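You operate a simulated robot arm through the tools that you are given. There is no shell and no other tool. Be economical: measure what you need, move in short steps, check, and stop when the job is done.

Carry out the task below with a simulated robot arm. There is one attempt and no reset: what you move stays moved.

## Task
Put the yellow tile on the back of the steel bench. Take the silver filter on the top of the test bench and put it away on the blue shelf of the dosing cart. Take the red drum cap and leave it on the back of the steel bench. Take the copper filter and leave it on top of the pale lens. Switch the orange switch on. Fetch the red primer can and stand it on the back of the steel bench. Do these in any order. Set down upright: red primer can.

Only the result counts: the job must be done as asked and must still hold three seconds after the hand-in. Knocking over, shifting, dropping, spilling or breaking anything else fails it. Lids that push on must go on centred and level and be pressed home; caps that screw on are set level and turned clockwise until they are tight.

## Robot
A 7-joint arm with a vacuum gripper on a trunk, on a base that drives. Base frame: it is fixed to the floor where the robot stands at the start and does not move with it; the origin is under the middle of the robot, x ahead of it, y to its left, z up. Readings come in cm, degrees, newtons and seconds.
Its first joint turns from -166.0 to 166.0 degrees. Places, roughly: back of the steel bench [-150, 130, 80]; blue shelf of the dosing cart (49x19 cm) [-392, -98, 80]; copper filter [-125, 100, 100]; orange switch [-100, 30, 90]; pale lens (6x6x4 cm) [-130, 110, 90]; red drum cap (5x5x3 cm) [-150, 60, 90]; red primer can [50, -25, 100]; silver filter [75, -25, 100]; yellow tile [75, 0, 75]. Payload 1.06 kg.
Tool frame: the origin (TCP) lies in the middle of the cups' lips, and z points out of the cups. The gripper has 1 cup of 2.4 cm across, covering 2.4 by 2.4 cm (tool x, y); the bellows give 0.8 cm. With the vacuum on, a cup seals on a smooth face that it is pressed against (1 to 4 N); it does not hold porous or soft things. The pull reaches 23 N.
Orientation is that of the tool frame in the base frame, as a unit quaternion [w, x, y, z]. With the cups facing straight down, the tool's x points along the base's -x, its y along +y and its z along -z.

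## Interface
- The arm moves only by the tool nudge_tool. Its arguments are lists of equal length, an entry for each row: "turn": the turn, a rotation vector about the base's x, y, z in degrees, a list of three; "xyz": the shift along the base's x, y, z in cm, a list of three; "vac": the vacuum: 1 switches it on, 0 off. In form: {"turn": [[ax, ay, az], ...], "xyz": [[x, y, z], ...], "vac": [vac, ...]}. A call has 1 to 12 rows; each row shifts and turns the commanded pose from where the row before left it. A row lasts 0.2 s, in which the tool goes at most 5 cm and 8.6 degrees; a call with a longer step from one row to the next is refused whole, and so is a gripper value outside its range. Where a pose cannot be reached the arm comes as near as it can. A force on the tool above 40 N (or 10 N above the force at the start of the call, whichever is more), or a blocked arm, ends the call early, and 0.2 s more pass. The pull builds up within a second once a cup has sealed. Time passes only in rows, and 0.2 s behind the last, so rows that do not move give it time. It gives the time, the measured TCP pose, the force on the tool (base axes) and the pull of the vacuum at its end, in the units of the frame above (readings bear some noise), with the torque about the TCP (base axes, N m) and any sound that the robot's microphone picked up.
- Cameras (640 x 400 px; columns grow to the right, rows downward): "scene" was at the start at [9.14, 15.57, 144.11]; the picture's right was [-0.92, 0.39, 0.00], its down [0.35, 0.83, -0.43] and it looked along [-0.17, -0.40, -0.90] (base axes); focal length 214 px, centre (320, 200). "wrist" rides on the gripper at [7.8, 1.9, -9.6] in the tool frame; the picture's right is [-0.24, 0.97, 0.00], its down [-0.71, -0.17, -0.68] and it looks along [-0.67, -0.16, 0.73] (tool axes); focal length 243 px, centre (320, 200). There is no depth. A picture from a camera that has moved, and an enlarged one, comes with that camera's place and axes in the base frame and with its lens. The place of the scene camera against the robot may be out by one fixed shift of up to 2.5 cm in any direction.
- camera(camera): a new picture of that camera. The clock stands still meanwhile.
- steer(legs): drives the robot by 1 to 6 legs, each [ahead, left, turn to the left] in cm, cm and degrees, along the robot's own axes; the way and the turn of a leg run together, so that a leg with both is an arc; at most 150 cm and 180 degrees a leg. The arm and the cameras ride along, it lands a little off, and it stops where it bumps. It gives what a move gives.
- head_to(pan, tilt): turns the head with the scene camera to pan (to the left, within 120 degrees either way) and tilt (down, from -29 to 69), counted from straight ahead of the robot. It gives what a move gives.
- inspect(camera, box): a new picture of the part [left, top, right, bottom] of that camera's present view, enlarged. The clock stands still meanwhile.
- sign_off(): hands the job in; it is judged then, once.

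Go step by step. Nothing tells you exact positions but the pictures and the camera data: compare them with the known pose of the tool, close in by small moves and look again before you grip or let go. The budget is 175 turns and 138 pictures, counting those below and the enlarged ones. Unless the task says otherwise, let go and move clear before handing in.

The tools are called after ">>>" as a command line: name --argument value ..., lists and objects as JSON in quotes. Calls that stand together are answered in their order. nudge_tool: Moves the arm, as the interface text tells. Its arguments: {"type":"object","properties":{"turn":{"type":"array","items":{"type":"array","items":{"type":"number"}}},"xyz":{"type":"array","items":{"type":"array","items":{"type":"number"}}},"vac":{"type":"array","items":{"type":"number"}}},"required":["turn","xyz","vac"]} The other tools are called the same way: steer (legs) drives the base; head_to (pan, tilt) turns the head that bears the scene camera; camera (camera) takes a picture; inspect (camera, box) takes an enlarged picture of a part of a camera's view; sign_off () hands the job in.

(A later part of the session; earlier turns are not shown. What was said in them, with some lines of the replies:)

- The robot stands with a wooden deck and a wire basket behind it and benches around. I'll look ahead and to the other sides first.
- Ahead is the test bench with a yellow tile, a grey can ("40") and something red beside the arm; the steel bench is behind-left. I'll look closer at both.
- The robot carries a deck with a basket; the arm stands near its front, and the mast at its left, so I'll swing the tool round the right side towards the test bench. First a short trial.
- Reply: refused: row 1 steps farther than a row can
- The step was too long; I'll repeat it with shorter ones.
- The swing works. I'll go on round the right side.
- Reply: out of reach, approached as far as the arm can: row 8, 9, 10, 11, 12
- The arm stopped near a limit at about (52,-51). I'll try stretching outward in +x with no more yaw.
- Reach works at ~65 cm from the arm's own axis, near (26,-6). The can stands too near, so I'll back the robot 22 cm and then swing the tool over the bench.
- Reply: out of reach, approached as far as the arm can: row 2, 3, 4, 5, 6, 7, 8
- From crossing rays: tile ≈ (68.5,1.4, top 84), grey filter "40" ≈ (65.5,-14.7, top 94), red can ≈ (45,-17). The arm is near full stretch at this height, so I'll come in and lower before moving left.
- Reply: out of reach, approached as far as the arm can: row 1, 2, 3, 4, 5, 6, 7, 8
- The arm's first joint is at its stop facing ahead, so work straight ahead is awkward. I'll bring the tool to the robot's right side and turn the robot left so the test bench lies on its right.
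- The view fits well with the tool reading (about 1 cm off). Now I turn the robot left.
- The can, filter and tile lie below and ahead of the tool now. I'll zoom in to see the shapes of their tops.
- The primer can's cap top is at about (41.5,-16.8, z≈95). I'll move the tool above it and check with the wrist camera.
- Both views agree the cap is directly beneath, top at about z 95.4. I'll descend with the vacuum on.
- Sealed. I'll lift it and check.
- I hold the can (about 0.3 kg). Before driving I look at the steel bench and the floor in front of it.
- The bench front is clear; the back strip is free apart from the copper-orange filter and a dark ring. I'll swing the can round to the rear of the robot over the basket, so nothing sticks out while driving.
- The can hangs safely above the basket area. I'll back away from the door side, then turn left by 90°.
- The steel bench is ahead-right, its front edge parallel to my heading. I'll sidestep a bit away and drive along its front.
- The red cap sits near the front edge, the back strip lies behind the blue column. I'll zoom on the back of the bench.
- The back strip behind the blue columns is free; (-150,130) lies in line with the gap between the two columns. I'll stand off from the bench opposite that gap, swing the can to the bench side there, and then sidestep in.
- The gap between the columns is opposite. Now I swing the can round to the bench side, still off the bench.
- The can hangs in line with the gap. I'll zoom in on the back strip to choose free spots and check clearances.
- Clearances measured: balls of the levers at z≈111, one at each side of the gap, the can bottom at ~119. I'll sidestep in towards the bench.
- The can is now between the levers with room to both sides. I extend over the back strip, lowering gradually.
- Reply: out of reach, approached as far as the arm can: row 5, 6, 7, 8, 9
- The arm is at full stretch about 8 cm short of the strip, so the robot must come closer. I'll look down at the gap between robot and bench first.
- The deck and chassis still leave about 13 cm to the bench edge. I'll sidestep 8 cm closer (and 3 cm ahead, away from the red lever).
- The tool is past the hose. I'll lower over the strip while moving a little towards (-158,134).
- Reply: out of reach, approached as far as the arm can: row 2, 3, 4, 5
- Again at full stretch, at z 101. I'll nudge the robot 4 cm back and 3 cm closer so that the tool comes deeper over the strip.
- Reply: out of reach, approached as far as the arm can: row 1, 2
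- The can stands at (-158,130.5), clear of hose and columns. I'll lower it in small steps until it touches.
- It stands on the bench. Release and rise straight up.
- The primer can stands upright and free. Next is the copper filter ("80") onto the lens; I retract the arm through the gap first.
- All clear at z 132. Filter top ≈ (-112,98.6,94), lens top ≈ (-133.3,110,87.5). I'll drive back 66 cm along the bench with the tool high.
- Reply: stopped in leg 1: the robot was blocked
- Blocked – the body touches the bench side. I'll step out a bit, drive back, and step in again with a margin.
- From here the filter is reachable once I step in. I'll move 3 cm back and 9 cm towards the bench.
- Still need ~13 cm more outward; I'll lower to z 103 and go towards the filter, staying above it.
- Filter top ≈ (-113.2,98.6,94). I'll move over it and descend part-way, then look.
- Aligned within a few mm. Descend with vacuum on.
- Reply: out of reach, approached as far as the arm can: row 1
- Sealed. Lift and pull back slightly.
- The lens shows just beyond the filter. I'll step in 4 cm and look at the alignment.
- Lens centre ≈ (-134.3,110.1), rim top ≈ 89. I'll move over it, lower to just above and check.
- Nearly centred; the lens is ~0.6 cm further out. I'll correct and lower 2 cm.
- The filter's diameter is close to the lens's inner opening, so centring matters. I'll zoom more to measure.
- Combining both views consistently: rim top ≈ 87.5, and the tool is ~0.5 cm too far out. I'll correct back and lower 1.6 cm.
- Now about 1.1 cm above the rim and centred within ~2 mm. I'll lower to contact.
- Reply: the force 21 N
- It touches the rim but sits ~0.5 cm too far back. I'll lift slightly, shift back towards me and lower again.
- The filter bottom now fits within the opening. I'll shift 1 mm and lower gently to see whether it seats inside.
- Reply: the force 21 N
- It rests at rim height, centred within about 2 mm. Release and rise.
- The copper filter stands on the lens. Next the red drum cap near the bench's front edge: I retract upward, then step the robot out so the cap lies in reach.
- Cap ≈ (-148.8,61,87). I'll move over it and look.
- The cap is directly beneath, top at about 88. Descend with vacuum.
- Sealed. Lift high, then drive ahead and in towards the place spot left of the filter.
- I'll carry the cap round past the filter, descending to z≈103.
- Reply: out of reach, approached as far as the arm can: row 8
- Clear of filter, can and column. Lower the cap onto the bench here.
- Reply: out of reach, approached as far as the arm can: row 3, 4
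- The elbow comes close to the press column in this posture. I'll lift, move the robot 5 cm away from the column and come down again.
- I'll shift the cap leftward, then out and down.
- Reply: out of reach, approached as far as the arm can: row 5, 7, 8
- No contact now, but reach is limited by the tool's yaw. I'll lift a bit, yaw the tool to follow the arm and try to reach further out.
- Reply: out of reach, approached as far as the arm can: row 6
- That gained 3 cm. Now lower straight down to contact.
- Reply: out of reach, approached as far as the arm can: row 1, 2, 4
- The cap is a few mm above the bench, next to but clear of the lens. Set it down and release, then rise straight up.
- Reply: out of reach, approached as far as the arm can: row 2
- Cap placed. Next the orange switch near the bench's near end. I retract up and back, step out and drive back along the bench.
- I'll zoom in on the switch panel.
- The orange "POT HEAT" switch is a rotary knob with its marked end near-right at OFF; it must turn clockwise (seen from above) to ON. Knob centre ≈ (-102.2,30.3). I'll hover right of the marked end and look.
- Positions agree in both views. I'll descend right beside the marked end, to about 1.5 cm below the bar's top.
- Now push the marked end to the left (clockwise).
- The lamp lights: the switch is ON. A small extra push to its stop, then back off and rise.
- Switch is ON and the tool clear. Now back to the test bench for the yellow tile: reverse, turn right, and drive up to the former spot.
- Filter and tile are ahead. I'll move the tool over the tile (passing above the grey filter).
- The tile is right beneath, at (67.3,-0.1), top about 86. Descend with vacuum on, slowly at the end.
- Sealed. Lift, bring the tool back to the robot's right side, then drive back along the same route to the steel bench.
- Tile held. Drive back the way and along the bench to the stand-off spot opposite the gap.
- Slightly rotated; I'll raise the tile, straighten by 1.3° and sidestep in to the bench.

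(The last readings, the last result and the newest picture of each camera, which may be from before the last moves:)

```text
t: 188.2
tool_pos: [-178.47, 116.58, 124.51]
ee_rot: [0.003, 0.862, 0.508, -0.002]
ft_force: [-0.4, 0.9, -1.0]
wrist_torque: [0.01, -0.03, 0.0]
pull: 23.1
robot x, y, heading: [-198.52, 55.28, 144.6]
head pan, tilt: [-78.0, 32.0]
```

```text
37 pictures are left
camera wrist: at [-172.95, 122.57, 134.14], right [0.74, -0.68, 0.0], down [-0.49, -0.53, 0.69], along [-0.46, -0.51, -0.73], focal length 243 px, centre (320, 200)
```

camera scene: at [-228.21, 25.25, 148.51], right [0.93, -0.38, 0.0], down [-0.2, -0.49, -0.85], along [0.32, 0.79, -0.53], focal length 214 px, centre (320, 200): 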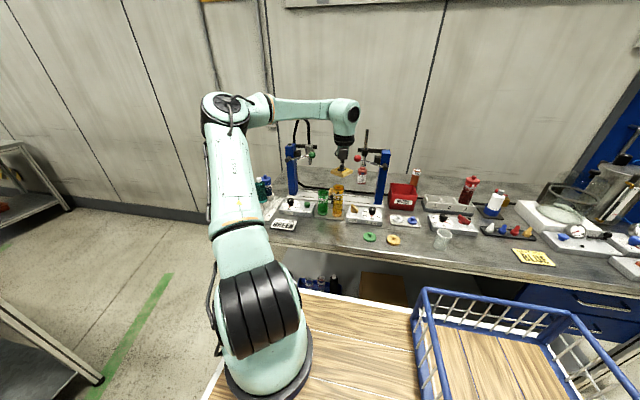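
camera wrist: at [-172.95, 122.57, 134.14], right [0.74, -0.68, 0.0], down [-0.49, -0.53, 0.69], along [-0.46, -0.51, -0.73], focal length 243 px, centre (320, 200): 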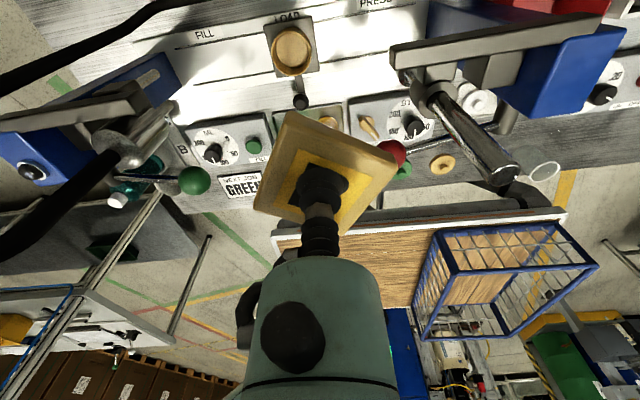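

The tile is above the gap. I extend over the strip and lower.

>>> nudge_tool --turn '[[0, 0, 0], [0, 0, 0], [0, 0, 0], [0, 0, 0], [0, 0, 0], [0, 0, 0], [0, 0, 0], [0, 0, 0]]' --xyz '[[2.1, 3, -2.8], [2.1, 3, -2.8], [2.1, 3, -3], [2.1, 3, -3], [2.1, 3, -3], [2.2, 3.1, -3], [0, 0, -3.5], [0, 0, -3.5]]' --vac '[1, 1, 1, 1, 1, 1, 1, 1]'

>>> camera --camera "wrist"

>>> camera --camera "scene"

```text
t: 190.0
tool_pos: [-165.98, 134.16, 100.01]
ee_rot: [0.002, 0.861, 0.508, -0.001]
ft_force: [-0.4, 0.3, -1.6]
wrist_torque: [0.01, -0.01, 0.03]
pull: 22.9
out of reach, approached as far as the arm can: row 6
robot x, y, heading: [-198.92, 55.43, 144.3]
head pan, tilt: [-78.0, 32.0]
```

```text
36 pictures are left
camera wrist: at [-160.44, 140.22, 109.51], right [0.74, -0.68, 0.0], down [-0.49, -0.53, 0.69], along [-0.46, -0.51, -0.73], focal length 243 px, centre (320, 200)
```

wrist: 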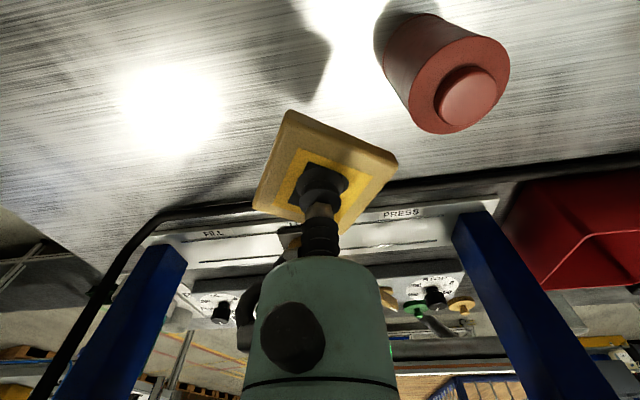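

```text
35 pictures are left
camera scene: at [-213.97, 52.61, 148.51], right [0.92, -0.4, 0.0], down [-0.21, -0.49, -0.85], along [0.34, 0.78, -0.53], focal length 214 px, centre (320, 200)
```

scene: 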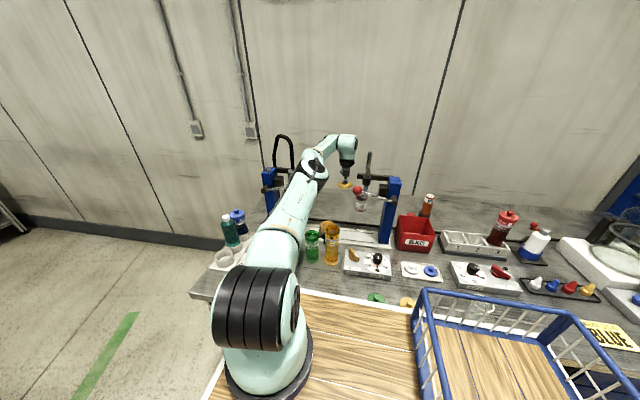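

Clear of the can. I'll shift 1.5 cm further from the can and lower.

>>> nudge_tool --turn '[[0, 0, 3], [0, 0, 3], [0, 0, 0], [0, 0, 0]]' --xyz '[[-0.6, 0.45, -3.5], [-0.6, 0.45, -3.5], [0, 0, -3], [0, 0, -1.5]]' --vac '[1, 1, 1, 1]'

>>> camera --camera "wrist"

```text
t: 191.0
tool_pos: [-167.89, 134.33, 88.88]
ee_rot: [0.001, 0.834, 0.552, -0.001]
ft_force: [-0.6, 0.8, -0.4]
wrist_torque: [0.0, 0.02, 0.03]
pull: 22.9
out of reach, approached as far as the arm can: row 3, 4
robot x, y, heading: [-198.77, 55.62, 144.3]
head pan, tilt: [-78.0, 32.0]
```

```text
34 pictures are left
camera wrist: at [-162.92, 140.76, 98.42], right [0.8, -0.6, 0.0], down [-0.43, -0.58, 0.69], along [-0.41, -0.55, -0.73], focal length 243 px, centre (320, 200)
```

wrist: 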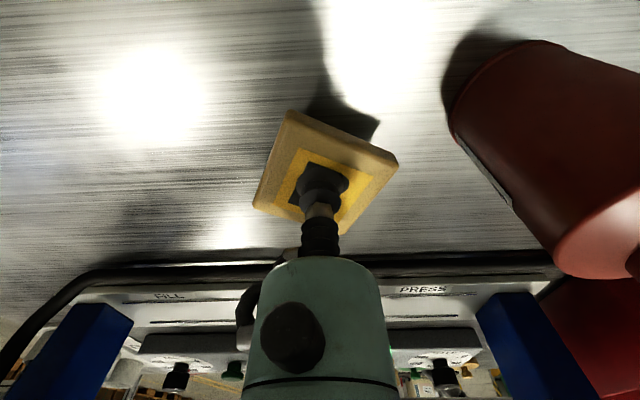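

Clear of can and hose. Lower to contact in small steps.

>>> nudge_tool --turn '[[0, 0, 0], [0, 0, 0], [0, 0, 0], [0, 0, 0]]' --xyz '[[0, 0, -1], [0, 0, -0.6], [0, 0, -0.4], [0, 0, -0.3]]' --vac '[1, 1, 1, 1]'

```text
t: 192.0
tool_pos: [-168.14, 133.42, 87.09]
ee_rot: [0.0, 0.834, 0.552, 0.0]
ft_force: [-0.4, -0.3, 0.0]
wrist_torque: [0.01, 0.0, -0.02]
pull: 23.0
out of reach, approached as far as the arm can: row 1, 3
robot x, y, heading: [-198.76, 55.62, 144.6]
head pan, tilt: [-78.0, 32.0]
```

Not touching yet; a little further.

>>> nudge_tool --turn '[[0, 0, 0], [0, 0, 0], [0, 0, 0]]' --xyz '[[0, 0, -0.4], [0, 0, -0.4], [0, 0, -0.3]]' --vac '[1, 1, 1]'

```text
t: 192.8
tool_pos: [-168.04, 132.91, 86.39]
ee_rot: [0.001, 0.836, 0.549, 0.001]
ft_force: [1.7, 3.6, 8.4]
wrist_torque: [-0.02, 0.0, -0.01]
pull: 22.5
out of reach, approached as far as the arm can: row 1, 3
robot x, y, heading: [-198.71, 55.52, 144.5]
head pan, tilt: [-78.0, 32.0]
```

Contact. Release and rise.

>>> nudge_tool --turn '[[0, 0, 0], [0, 0, 0], [0, 0, 0], [0, 0, 0], [0, 0, 0], [0, 0, 0], [0, 0, 0], [0, 0, 0]]' --xyz '[[0, 0, 0], [0, 0, 0], [0, 0, 0], [0, 0, 0], [0, 0, 0.5], [0, 0, 1.5], [0, 0, 3.5], [0, 0, 4]]' --vac '[0, 0, 0, 0, 0, 0, 0, 0]'

>>> camera --camera "wrist"

```text
t: 194.6
tool_pos: [-169.01, 133.73, 95.5]
ee_rot: [0.002, 0.833, 0.554, -0.003]
ft_force: [0.1, -0.4, 0.4]
wrist_torque: [0.01, 0.0, 0.0]
pull: 0.0
robot x, y, heading: [-198.6, 55.36, 144.4]
head pan, tilt: [-78.0, 32.0]
```

```text
33 pictures are left
camera wrist: at [-164.14, 140.17, 105.1], right [0.81, -0.59, 0.0], down [-0.43, -0.58, 0.69], along [-0.41, -0.56, -0.72], focal length 243 px, centre (320, 200)
```

wrist: 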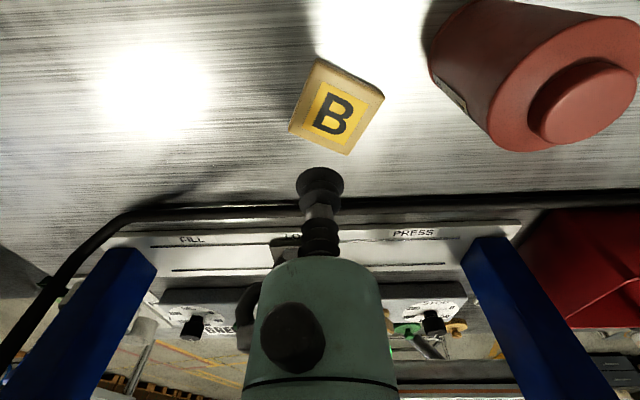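

The tile lies flat on the back strip, clear of everything. Now retract through the gap and step out.

>>> nudge_tool --turn '[[0, 0, -3], [0, 0, -3], [0, 0, 0], [0, 0, 0], [0, 0, 0], [0, 0, 0], [0, 0, 0], [0, 0, 0], [0, 0, 0], [0, 0, 0]]' --xyz '[[0, 0, 4], [0, 0, 3], [-2.2, -3.2, 3], [-2.2, -3.2, 3], [-2.2, -3.2, 3], [-2.2, -3.2, 3], [-2.2, -3.2, 3], [-2.2, -3.2, 2], [-2.2, -3.2, 0], [-2.2, -3.2, 0]]' --vac '[0, 0, 0, 0, 0, 0, 0, 0, 0, 0]'

>>> steer --legs '[[0, 30, 0]]'

>>> inspect --camera "scene" --box '[240, 110, 480, 260]'

```text
t: 196.8
tool_pos: [-186.48, 107.75, 119.54]
ee_rot: [0.003, 0.861, 0.508, -0.002]
ft_force: [0.1, 0.6, 0.3]
wrist_torque: [0.03, -0.01, 0.02]
pull: 0.0
robot x, y, heading: [-198.64, 55.46, 144.5]
head pan, tilt: [-78.0, 32.0]
```

```text
t: 198.9
tool_pos: [-203.96, 83.32, 119.54]
ee_rot: [0.003, 0.861, 0.509, -0.002]
ft_force: [0.0, -0.1, 0.6]
wrist_torque: [0.0, 0.0, -0.01]
pull: 0.1
robot x, y, heading: [-216.12, 31.16, 144.6]
head pan, tilt: [-78.0, 32.0]
```

```text
2.67 times, centred on (360, 185) of scene
camera zoom: at [-231.43, 28.25, 148.51], right [0.92, -0.4, 0.0], down [-0.21, -0.49, -0.85], along [0.34, 0.78, -0.53], focal length 572 px, centre (213, 240)
```

zoom: 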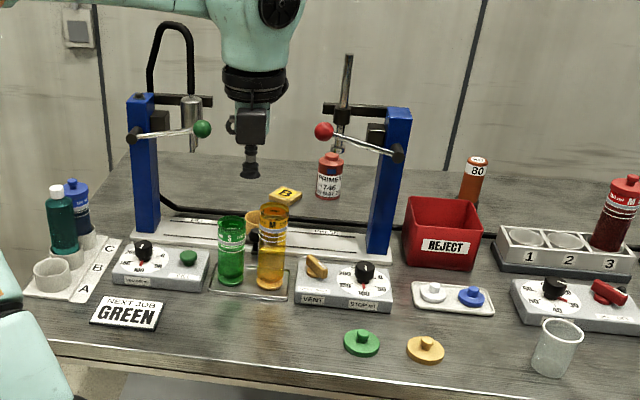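

All three things stand well. While here, I look towards the dosing cart to see the blue shelf and the way.

>>> head_to --pan 70 --tilt 20

>>> camera --camera "scene"

```text
t: 201.2
tool_pos: [-203.92, 83.3, 119.54]
ee_rot: [0.002, 0.861, 0.508, -0.001]
ft_force: [0.1, -0.2, -0.9]
wrist_torque: [0.04, -0.02, -0.03]
pull: 0.1
robot x, y, heading: [-215.93, 30.81, 144.5]
head pan, tilt: [70.0, 20.0]
```

```text
31 pictures are left
camera scene: at [-242.7, 14.79, 150.44], right [-0.56, 0.83, 0.0], down [0.28, 0.19, -0.94], along [-0.78, -0.53, -0.34], focal length 214 px, centre (320, 200)
```

scene: 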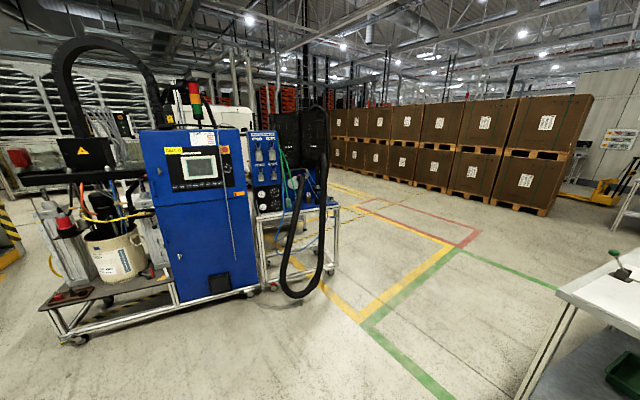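

I zoom on the cart's right part, where (-392,-98,80) projects.

>>> inspect --camera "scene" --box '[210, 120, 370, 320]'

```text
2.00 times, centred on (290, 220) of scene
camera zoom: at [-242.7, 14.79, 150.44], right [-0.56, 0.83, 0.0], down [0.28, 0.19, -0.94], along [-0.78, -0.53, -0.34], focal length 429 px, centre (380, 160)
```

zoom: 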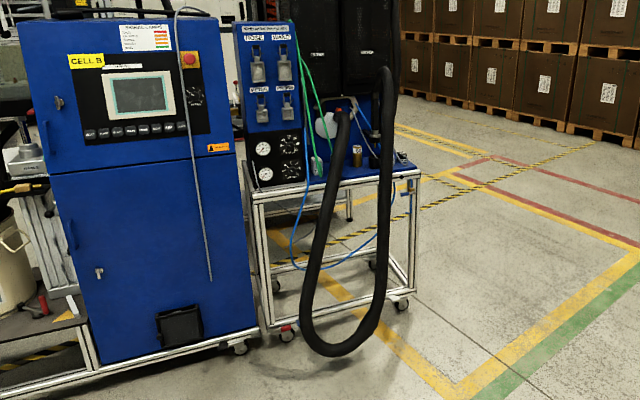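

I'll see the shelf better from nearby. First fetch the silver filter: back along the bench and to the test bench as before.

>>> steer --legs '[[-77, 0, 0], [-77, -10, 0], [0, 0, -89.4], [76, -22.4, 0]]'

>>> head_to --pan -85 --tilt 45

>>> camera --camera "scene"

```text
t: 216.8
tool_pos: [29.49, -11.79, 119.68]
ee_rot: [0.0, 0.969, -0.246, -0.003]
ft_force: [0.0, -0.5, -0.4]
wrist_torque: [0.0, -0.02, -0.01]
pull: 0.0
robot x, y, heading: [-23.0, 0.15, 54.9]
head pan, tilt: [70.0, 20.0]
```

```text
t: 219.2
tool_pos: [29.56, -11.81, 119.6]
ee_rot: [0.0, 0.969, -0.247, -0.002]
ft_force: [-0.6, 0.0, 0.6]
wrist_torque: [0.0, 0.01, -0.01]
pull: 0.1
robot x, y, heading: [-22.89, 0.1, 54.7]
head pan, tilt: [-85.0, 45.0]
```

```text
29 pictures are left
camera scene: at [-25.75, 16.57, 146.57], right [-0.5, -0.86, 0.0], down [-0.61, 0.36, -0.71], along [0.61, -0.36, -0.71], focal length 214 px, centre (320, 200)
```

scene: 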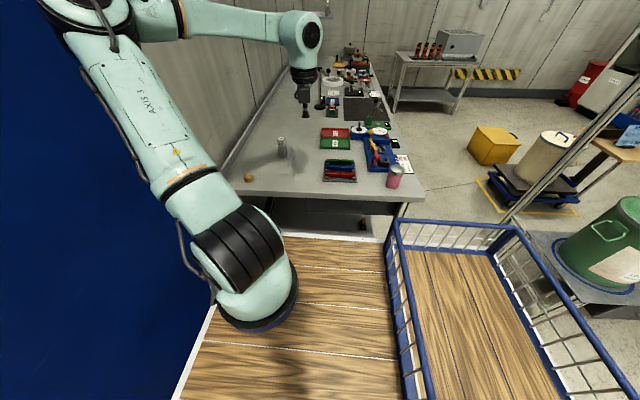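

Filter top ≈ (64.3,-14.9,94.5). Move the tool over it.

>>> nudge_tool --turn '[[0, 0, 1], [0, 0, 1], [0, 0, 1], [0, 0, 1], [0, 0, 1], [0, 0, 1], [0, 0, 1], [0, 0, 1]]' --xyz '[[4.35, -0.39, -2.1], [4.35, -0.39, -2.1], [4.35, -0.39, -2.1], [4.35, -0.39, -2.1], [4.35, -0.39, -2.1], [4.35, -0.39, -2.1], [4.35, -0.39, -2.1], [4.35, -0.39, -2.1]]' --vac '[0, 0, 0, 0, 0, 0, 0, 0]'

>>> camera --camera "wrist"

>>> inspect --camera "scene" --box '[230, 80, 350, 165]'

```text
t: 221.0
tool_pos: [64.31, -14.87, 102.79]
ee_rot: [0.0, 0.984, -0.178, -0.003]
ft_force: [-0.9, 1.1, 0.8]
wrist_torque: [-0.02, -0.03, -0.02]
pull: 0.1
robot x, y, heading: [-23.3, 0.3, 54.8]
head pan, tilt: [-85.0, 45.0]
```

```text
28 pictures are left
camera wrist: at [71.12, -19.33, 112.3], right [-0.56, -0.83, 0.0], down [-0.6, 0.41, 0.69], along [-0.57, 0.38, -0.73], focal length 243 px, centre (320, 200)
```

wrist: 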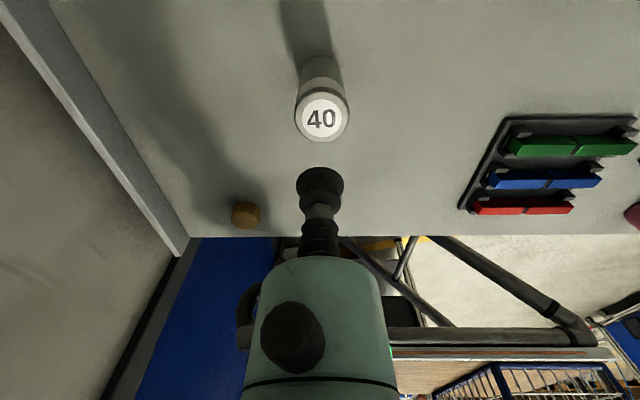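

```text
4.71 times, centred on (290, 122) of scene
camera zoom: at [-25.8, 16.59, 146.56], right [-0.5, -0.86, 0.0], down [-0.61, 0.36, -0.71], along [0.61, -0.36, -0.71], focal length 1009 px, centre (461, 565)
```

zoom: 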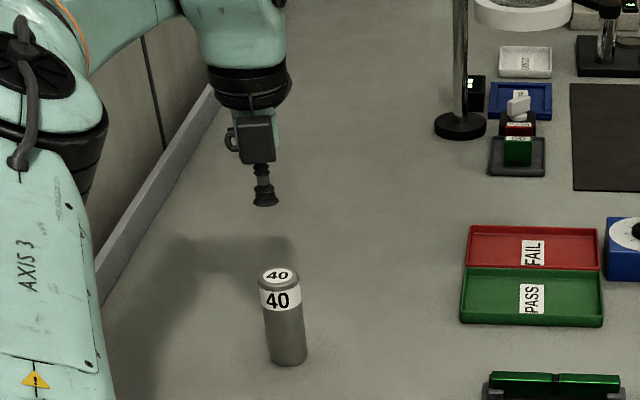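

Directly beneath; descend with vacuum on.

>>> nudge_tool --turn '[[0, 0, 0], [0, 0, 0], [0, 0, 0], [0, 0, 0], [0, 0, 0], [0, 0, 0], [0, 0, 0], [0, 0, 0]]' --xyz '[[0, 0, -4], [0, 0, -2.5], [0, 0, -0.8], [0, 0, -0.5], [0, 0, -0.3], [0, 0, -0.2], [0, 0, 0], [0, 0, 0]]' --vac '[1, 1, 1, 1, 1, 1, 1, 1]'

```text
t: 222.8
tool_pos: [64.27, -14.82, 94.57]
ee_rot: [0.0, 0.984, -0.177, -0.002]
ft_force: [3.9, 0.3, 15.0]
wrist_torque: [-0.02, -0.07, -0.04]
pull: 22.9
robot x, y, heading: [-22.93, 0.19, 55.0]
head pan, tilt: [-85.0, 45.0]
```

Sealed. Lift, bring the tool in, then drive west across the open floor and turn so that the cart will be on my right.

>>> nudge_tool --turn '[[0, 0, 0], [0, 0, 0], [0, 0, 0], [0, 0, 0], [0, 0, 0], [0, 0, 0], [0, 0, -1], [0, 0, -1], [0, 0, -1], [0, 0, -1], [0, 0, -1], [0, 0, -1]]' --xyz '[[0, 0, 1], [0, 0, 3], [0, 0, 4.5], [-1, 0, 4.5], [-2, 0, 4.5], [-2, 0, 4.3], [-3.5, 0.4, 3], [-4.4, 0.4, 1.5], [-4.8, 0.4, 0], [-4.8, 0.4, 0], [-4.8, 0.4, 0], [-4.8, 0.4, 0]]' --vac '[1, 1, 1, 1, 1, 1, 1, 1, 1, 1, 1, 1]'

>>> steer --legs '[[-76, 22.4, 0], [-80, 115, 0], [0, 0, -94]]'

>>> head_to --pan -110 --tilt 20

>>> camera --camera "scene"

```text
t: 225.4
tool_pos: [32.11, -12.38, 120.97]
ee_rot: [0.001, 0.973, -0.229, -0.003]
ft_force: [-0.2, -0.6, -0.8]
wrist_torque: [0.0, 0.02, -0.01]
pull: 23.2
robot x, y, heading: [-22.73, 0.48, 54.6]
head pan, tilt: [-85.0, 45.0]
```

```text
t: 240.2
tool_pos: [-241.77, -100.56, 120.91]
ee_rot: [0.002, -0.494, 0.87, 0.002]
ft_force: [0.1, -0.4, -0.8]
wrist_torque: [0.02, 0.0, 0.02]
pull: 22.8
robot x, y, heading: [-225.21, -46.57, -39.6]
head pan, tilt: [-85.0, 45.0]
```

```text
t: 241.1
tool_pos: [-241.84, -100.63, 120.88]
ee_rot: [0.002, -0.495, 0.869, 0.002]
ft_force: [-0.3, 1.4, -1.9]
wrist_torque: [0.01, -0.01, 0.02]
pull: 22.6
robot x, y, heading: [-225.16, -46.5, -39.7]
head pan, tilt: [-110.0, 20.0]
```

```text
26 pictures are left
camera scene: at [-210.6, -41.25, 150.43], right [-0.51, 0.86, 0.0], down [0.3, 0.17, -0.94], along [-0.81, -0.48, -0.34], focal length 214 px, centre (320, 200)
```

scene: 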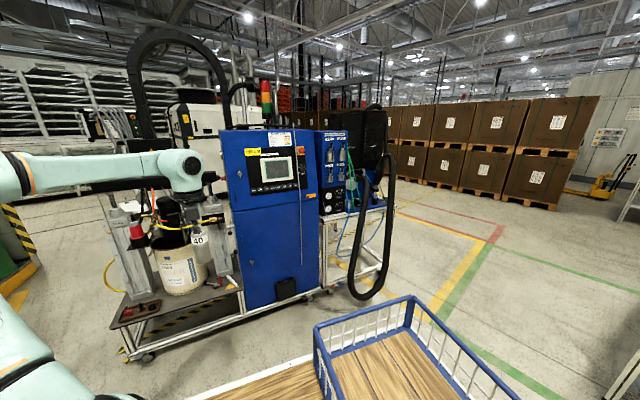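

The cart's shelf is right of the blue cabinet, a black hose hanging in front of it. I drive to a stand-off spot in front of it.

>>> steer --legs '[[-124, -48, 0]]'

>>> head_to --pan -85 --tilt 35

>>> camera --camera "scene"

```text
t: 247.8
tool_pos: [-368.53, -58.08, 120.9]
ee_rot: [0.002, -0.492, 0.871, 0.003]
ft_force: [-0.1, 0.5, -2.0]
wrist_torque: [-0.01, 0.02, -0.02]
pull: 23.0
robot x, y, heading: [-351.79, -4.09, -39.7]
head pan, tilt: [-110.0, 20.0]
```

```text
t: 248.7
tool_pos: [-368.43, -58.19, 121.0]
ee_rot: [0.002, -0.493, 0.87, 0.002]
ft_force: [-0.7, 0.8, -1.9]
wrist_torque: [0.02, 0.01, 0.01]
pull: 22.6
robot x, y, heading: [-351.85, -3.97, -39.2]
head pan, tilt: [-85.0, 35.0]
```

```text
25 pictures are left
camera scene: at [-334.07, -1.45, 148.05], right [-0.82, 0.57, 0.0], down [0.33, 0.47, -0.82], along [-0.47, -0.67, -0.57], focal length 214 px, centre (320, 200)
```

scene: 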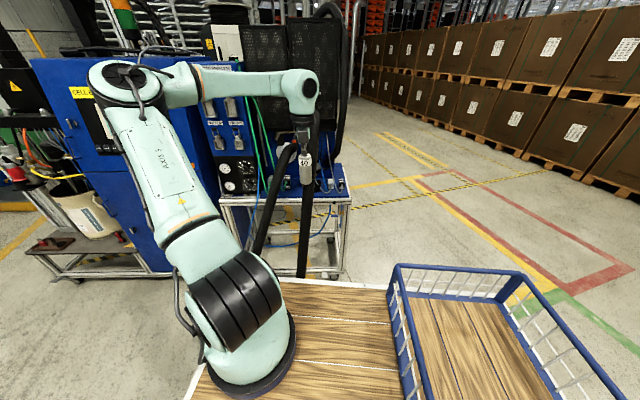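

I zoom in on the shelf.

>>> inspect --camera "scene" --box '[200, 90, 370, 215]'

>>> camera --camera "wrist"

```text
3.20 times, centred on (285, 152) of scene
camera zoom: at [-334.07, -1.45, 148.05], right [-0.82, 0.57, 0.0], down [0.33, 0.47, -0.82], along [-0.47, -0.67, -0.57], focal length 686 px, centre (432, 352)
```

zoom: 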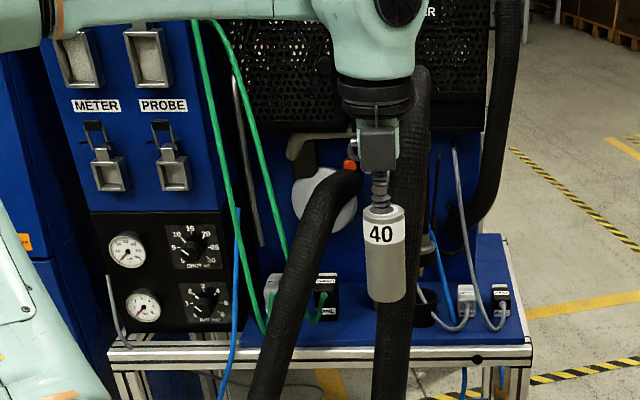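

```text
23 pictures are left
camera wrist: at [-373.99, -63.97, 130.46], right [-0.71, 0.7, 0.0], down [0.51, 0.52, 0.69], along [0.48, 0.49, -0.73], focal length 243 px, centre (320, 200)
```

wrist: 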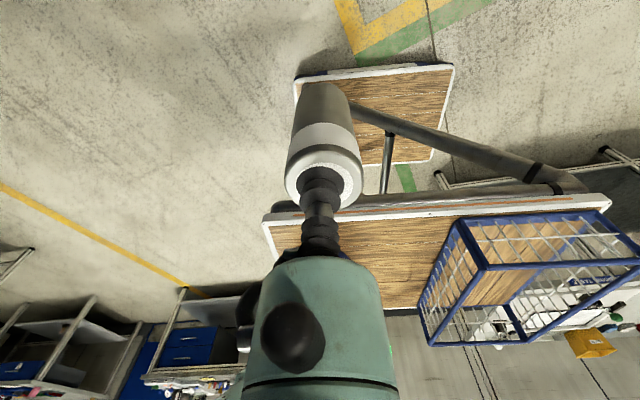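

Shelf: free blue surface between the two hose strands, near (-385,-97). I'll move the robot 11 cm ahead and 14 cm right so that the tool points between the strands.

>>> steer --legs '[[11.3, -14.3, 0]]'

>>> inspect --camera "scene" --box '[160, 90, 352, 210]'

>>> camera --camera "wrist"

```text
t: 250.2
tool_pos: [-368.72, -76.27, 120.91]
ee_rot: [0.002, -0.492, 0.871, 0.002]
ft_force: [0.0, 0.2, -2.1]
wrist_torque: [-0.01, 0.04, 0.03]
pull: 22.4
robot x, y, heading: [-351.96, -22.08, -39.6]
head pan, tilt: [-85.0, 35.0]
```

```text
3.33 times, centred on (256, 150) of scene
camera zoom: at [-334.35, -19.62, 148.05], right [-0.82, 0.57, 0.0], down [0.33, 0.47, -0.82], along [-0.47, -0.67, -0.57], focal length 715 px, centre (533, 367)
```

zoom: 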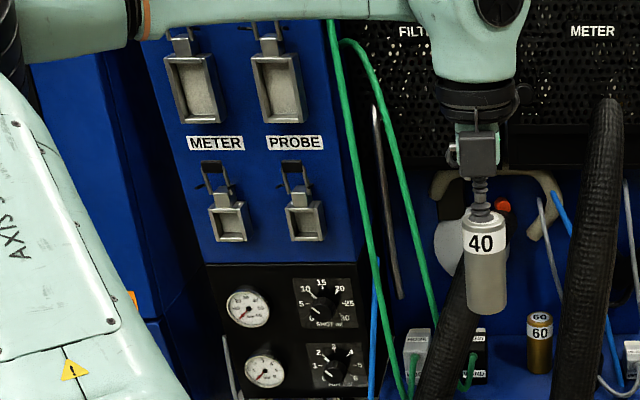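

```text
21 pictures are left
camera wrist: at [-374.34, -82.1, 130.46], right [-0.71, 0.7, 0.0], down [0.51, 0.51, 0.69], along [0.48, 0.49, -0.73], focal length 243 px, centre (320, 200)
```

wrist: 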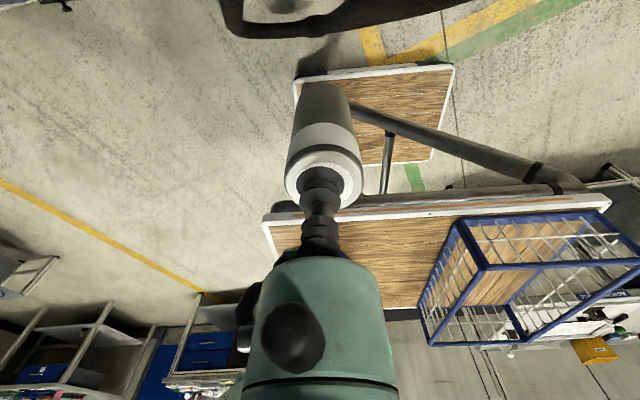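

A gold "60" filter already stands near the shelf centre, so I need a clear spot beside it. I tilt the head to see the whole shelf.

>>> head_to --pan -88 --tilt 45

>>> inspect --camera "scene" --box '[180, 80, 372, 200]'

```text
t: 250.9
tool_pos: [-368.8, -76.41, 120.89]
ee_rot: [0.002, -0.492, 0.871, 0.002]
ft_force: [0.8, 0.1, -1.3]
wrist_torque: [-0.03, 0.02, 0.0]
pull: 22.9
robot x, y, heading: [-351.88, -22.42, -39.8]
head pan, tilt: [-88.0, 45.0]
```

```text
3.33 times, centred on (276, 140) of scene
camera zoom: at [-334.31, -18.81, 146.57], right [-0.79, 0.61, 0.0], down [0.43, 0.56, -0.71], along [-0.43, -0.56, -0.71], focal length 715 px, centre (467, 400)
```

zoom: 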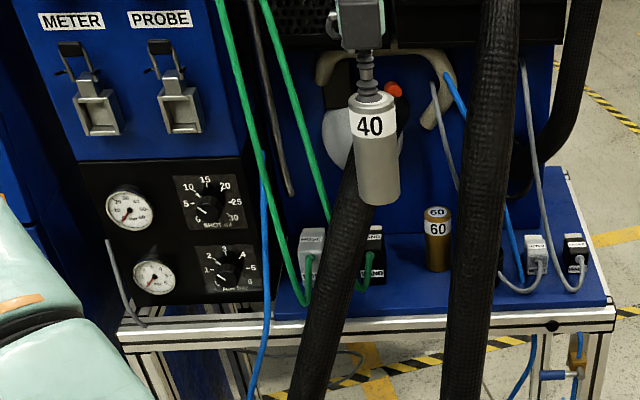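

Now the layout is clear: 60-filter at about (-393,-102), connectors behind-left, free front area at about (-385,-98). I extend the arm between the hose strands.

>>> nudge_tool --turn '[[0, 0, 0], [0, 0, 0], [0, 0, 0], [0, 0, 0], [0, 0, 0], [0, 0, 0], [0, 0, 0]]' --xyz '[[-2.4, -3.1, -2], [-2.4, -3.1, -2], [-2.4, -3.1, -2], [-2.4, -3.1, -2], [-2.4, -3.1, -2], [-2.4, -3.1, -2], [-2, -3, -2]]' --vac '[1, 1, 1, 1, 1, 1, 1]'

>>> inspect --camera "scene" --box '[180, 80, 372, 200]'

>>> camera --camera "wrist"

```text
t: 252.5
tool_pos: [-384.17, -96.13, 108.03]
ee_rot: [0.007, -0.492, 0.871, 0.004]
ft_force: [38.6, 38.4, 7.2]
wrist_torque: [-4.58, 4.51, 0.56]
pull: 23.2
robot x, y, heading: [-352.29, -22.08, -39.5]
head pan, tilt: [-88.0, 45.0]
stopped in row 7: the force on the tool passed its limit at 100 N (the readings are from after the stop); the commanded pose is now the measured one
```

```text
3.33 times, centred on (276, 140) of scene
camera zoom: at [-334.05, -18.5, 146.54], right [-0.79, 0.61, 0.0], down [0.43, 0.56, -0.71], along [-0.43, -0.56, -0.71], focal length 715 px, centre (467, 400)
```

zoom: 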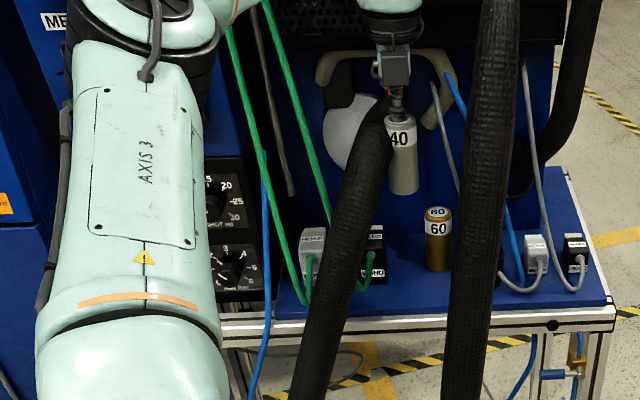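

```text
18 pictures are left
camera wrist: at [-389.7, -101.99, 117.54], right [-0.71, 0.7, 0.0], down [0.51, 0.51, 0.7], along [0.49, 0.5, -0.72], focal length 243 px, centre (320, 200)
```

wrist: 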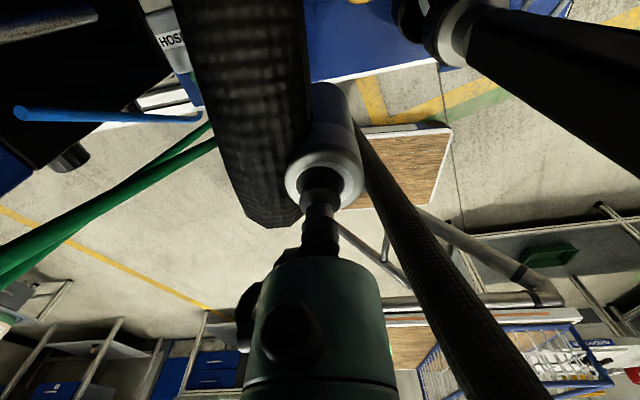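

The wrist (or its camera) struck the overhanging black box above the shelf. I back off at once, and will come in lower and less deep.

>>> nudge_tool --turn '[[0, 0, 0], [0, 0, 0], [0, 0, 0], [0, 0, 0]]' --xyz '[[1.2, 1.6, 0], [1.8, 2.4, 0], [1.8, 2.4, 0], [1.2, 1.6, 0]]' --vac '[1, 1, 1, 1]'

>>> inspect --camera "scene" --box '[180, 60, 372, 180]'

```text
t: 253.5
tool_pos: [-378.31, -88.39, 107.82]
ee_rot: [0.006, -0.492, 0.871, 0.004]
ft_force: [0.0, -0.7, -1.3]
wrist_torque: [0.0, 0.01, -0.01]
pull: 22.3
robot x, y, heading: [-351.58, -22.36, -39.8]
head pan, tilt: [-88.0, 45.0]
```

```text
3.33 times, centred on (276, 120) of scene
camera zoom: at [-334.33, -18.81, 146.57], right [-0.79, 0.61, 0.0], down [0.43, 0.56, -0.71], along [-0.43, -0.56, -0.71], focal length 715 px, centre (467, 467)
```

zoom: 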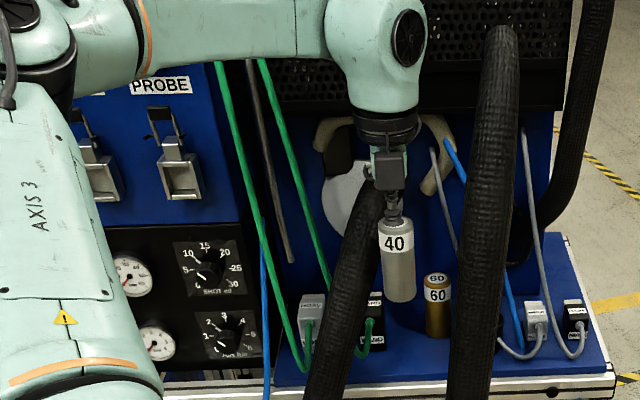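

Nothing on the cart has moved. I'll lower in front of the shelf to z 92, so the wrist gets below the box.

>>> nudge_tool --turn '[[0, 0, 0], [0, 0, 0], [0, 0, 0], [0, 0, 0], [0, 0, 0]]' --xyz '[[0, 0, -4], [0, 0, -4], [0, 0, -4], [0, 0, -2.5], [0, 0, -1.3]]' --vac '[1, 1, 1, 1, 1]'

>>> inspect --camera "scene" --box '[180, 60, 372, 180]'

```text
t: 254.7
tool_pos: [-378.28, -88.39, 91.95]
ee_rot: [0.006, -0.491, 0.871, 0.004]
ft_force: [0.1, 0.8, -0.9]
wrist_torque: [-0.04, -0.03, -0.05]
pull: 22.8
robot x, y, heading: [-351.59, -22.19, -39.6]
head pan, tilt: [-88.0, 45.0]
```

```text
3.33 times, centred on (276, 120) of scene
camera zoom: at [-334.31, -18.79, 146.57], right [-0.79, 0.61, 0.0], down [0.43, 0.56, -0.71], along [-0.43, -0.56, -0.71], focal length 715 px, centre (467, 467)
```

zoom: 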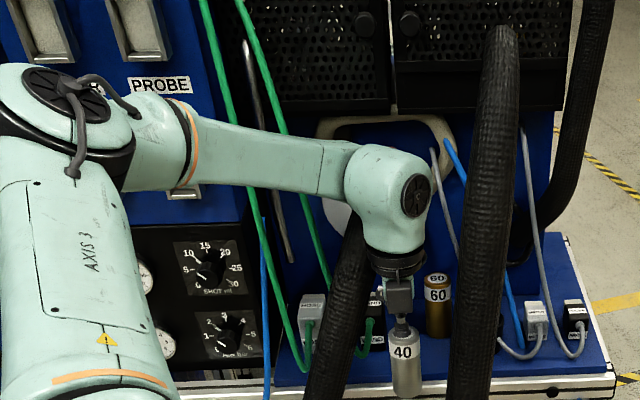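

The filter is just in front of the shelf edge, above its level. I slide it in slowly, watching the force.

>>> nudge_tool --turn '[[0, 0, 0], [0, 0, 0], [0, 0, 0], [0, 0, 0]]' --xyz '[[-0.9, -1.2, 0], [-0.9, -1.2, 0], [-0.9, -1.2, 0], [-0.9, -1.2, 0]]' --vac '[1, 1, 1, 1]'

>>> nudge_tool --turn '[[0, 0, 0], [0, 0, 0], [0, 0, 0]]' --xyz '[[-0.6, -0.8, 0], [-0.6, -0.8, 0], [-0.6, -0.8, 0]]' --vac '[1, 1, 1]'

>>> inspect --camera "scene" --box '[180, 60, 372, 180]'

>>> camera --camera "wrist"

```text
t: 255.7
tool_pos: [-381.98, -93.35, 92.04]
ee_rot: [0.006, -0.491, 0.871, 0.003]
ft_force: [0.2, 0.1, -1.2]
wrist_torque: [0.02, 0.0, -0.01]
pull: 22.9
robot x, y, heading: [-352.05, -22.1, -39.5]
head pan, tilt: [-88.0, 45.0]
```

```text
t: 256.5
tool_pos: [-383.77, -95.6, 91.94]
ee_rot: [0.007, -0.492, 0.871, 0.004]
ft_force: [0.3, 0.7, -1.7]
wrist_torque: [-0.02, 0.01, -0.01]
pull: 23.0
robot x, y, heading: [-351.92, -22.08, -39.7]
head pan, tilt: [-88.0, 45.0]
```

```text
3.33 times, centred on (276, 120) of scene
camera zoom: at [-334.31, -18.79, 146.57], right [-0.79, 0.61, 0.0], down [0.43, 0.56, -0.71], along [-0.43, -0.56, -0.71], focal length 715 px, centre (467, 467)
```

zoom: 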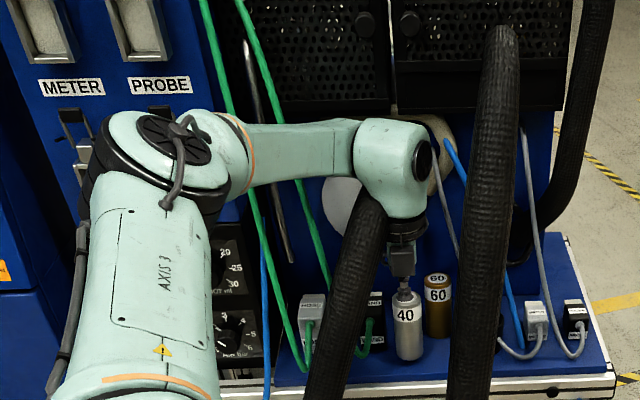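

```text
14 pictures are left
camera wrist: at [-389.34, -101.49, 101.42], right [-0.71, 0.7, 0.0], down [0.51, 0.51, 0.7], along [0.49, 0.5, -0.72], focal length 243 px, centre (320, 200)
```

wrist: 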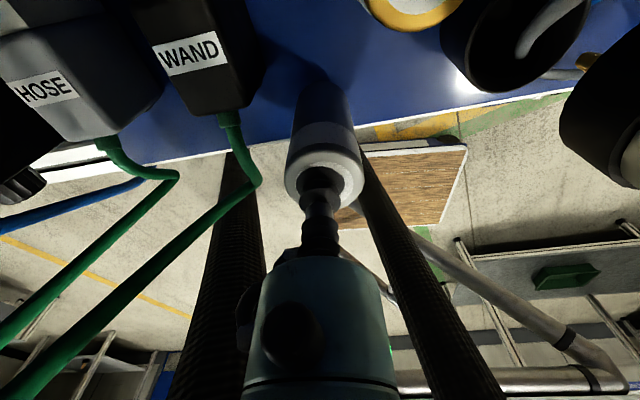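

The filter hangs over the blue shelf, clear of the gold filter, connectors and hoses. Lower gently to contact.

>>> nudge_tool --turn '[[0, 0, 0], [0, 0, 0], [0, 0, 0]]' --xyz '[[0, 0, -0.8], [0, 0, -0.6], [0, 0, -0.5]]' --vac '[1, 1, 1]'

```text
t: 257.3
tool_pos: [-383.76, -95.61, 90.33]
ee_rot: [0.005, -0.491, 0.871, 0.004]
ft_force: [2.8, 1.0, 16.4]
wrist_torque: [-0.01, 0.0, 0.04]
pull: 22.9
robot x, y, heading: [-351.98, -22.34, -39.9]
head pan, tilt: [-88.0, 45.0]
```

Contact with the shelf. Release, wait, and rise a little first.

>>> nudge_tool --turn '[[0, 0, 0], [0, 0, 0], [0, 0, 0], [0, 0, 0], [0, 0, 0], [0, 0, 0], [0, 0, 0]]' --xyz '[[0, 0, 0.3], [0, 0, 0], [0, 0, 0], [0, 0, 0], [0, 0, 0.5], [0, 0, 1], [0, 0, 1.5]]' --vac '[0, 0, 0, 0, 0, 0, 0]'

>>> inspect --camera "scene" --box '[180, 60, 372, 180]'

```text
t: 258.9
tool_pos: [-383.82, -95.65, 93.32]
ee_rot: [0.007, -0.492, 0.871, 0.004]
ft_force: [0.1, -0.2, 0.0]
wrist_torque: [-0.02, -0.03, 0.02]
pull: 0.0
robot x, y, heading: [-352.4, -22.21, -39.8]
head pan, tilt: [-88.0, 45.0]
```

```text
3.33 times, centred on (276, 120) of scene
camera zoom: at [-334.32, -18.81, 146.57], right [-0.79, 0.61, 0.0], down [0.43, 0.56, -0.71], along [-0.43, -0.56, -0.71], focal length 715 px, centre (467, 467)
```

zoom: 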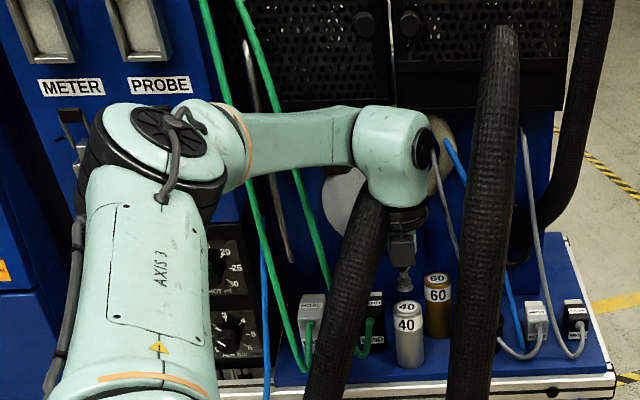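

The filter stands on the shelf. I withdraw straight out at this height, then rise and move the robot away.

>>> nudge_tool --turn '[[0, 0, 0], [0, 0, 0], [0, 0, 0], [0, 0, 0], [0, 0, 0], [0, 0, 0], [0, 0, 0], [0, 0, 0], [0, 0, 0], [0, 0, 0]]' --xyz '[[1.2, 1.6, 0.3], [1.8, 2.4, 0.3], [2.4, 3.1, 0.5], [2.4, 3.1, 1], [2.4, 3.1, 2.5], [1.5, 2, 4], [0, 0, 4.5], [0, 0, 4.5], [0, 0, 4.5], [0, 0, 3]]' --vac '[0, 0, 0, 0, 0, 0, 0, 0, 0, 0]'

>>> steer --legs '[[0, 30, 0]]'

>>> camera --camera "scene"

```text
t: 261.1
tool_pos: [-372.13, -80.45, 118.56]
ee_rot: [0.007, -0.491, 0.871, 0.004]
ft_force: [-0.3, 0.0, -0.3]
wrist_torque: [0.0, 0.02, -0.02]
pull: 0.1
robot x, y, heading: [-351.95, -22.22, -39.7]
head pan, tilt: [-88.0, 45.0]
```

```text
t: 263.1
tool_pos: [-352.8, -57.1, 118.5]
ee_rot: [0.007, -0.491, 0.871, 0.004]
ft_force: [0.0, -0.8, -0.2]
wrist_torque: [0.01, -0.01, -0.01]
pull: 0.1
robot x, y, heading: [-332.87, 1.01, -39.6]
head pan, tilt: [-88.0, 45.0]
```

```text
12 pictures are left
camera scene: at [-314.91, 4.54, 146.57], right [-0.79, 0.61, 0.0], down [0.43, 0.56, -0.71], along [-0.43, -0.56, -0.71], focal length 214 px, centre (320, 200)
```

scene: 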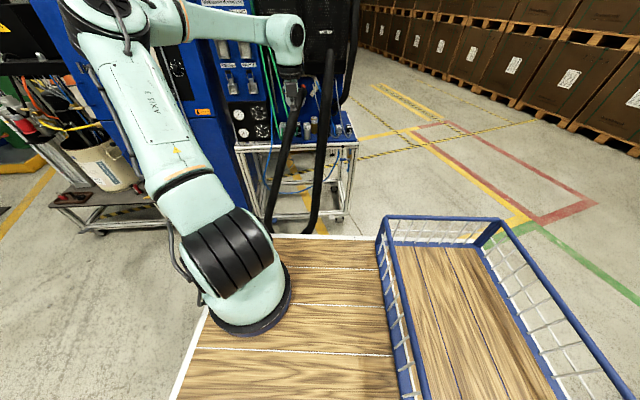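

All six jobs look done: the silver filter stands on the cart's blue shelf. The primer can, tile and drum cap are on the back of the steel bench, the copper filter is on the lens, and the orange switch is lit ON. I'm handing in.

>>> sign_off

```text
The job is handed in.
```

I've handed the job in with all six parts done; I checked each with the cameras as I set it down, but I don't have the judging result.

- **Primer can:** it stands upright on the back of the steel bench, about 8 cm from the spot you gave.
- **Tile and drum cap:** both are on the same back strip, each just under 20 cm from the spot you gave because of the arm's reach. If that area is meant to be narrow, these two are the most likely to be marked down.
- **Copper filter:** it stands on the pale lens, centred to within a few millimetres.
- **Orange switch:** it is on and its lamp is lit.
- **Silver filter:** it stands on the blue shelf of the dosing cart, in front of the gold filter already there.

**Contacts:** the wrist hit the black box above the cart's shelf, passing the force limit, before I backed off. The robot's base also bumped the steel bench once, and the arm may have brushed the blue press column while I was placing the cap. Nothing looked displaced in the pictures after any of these.
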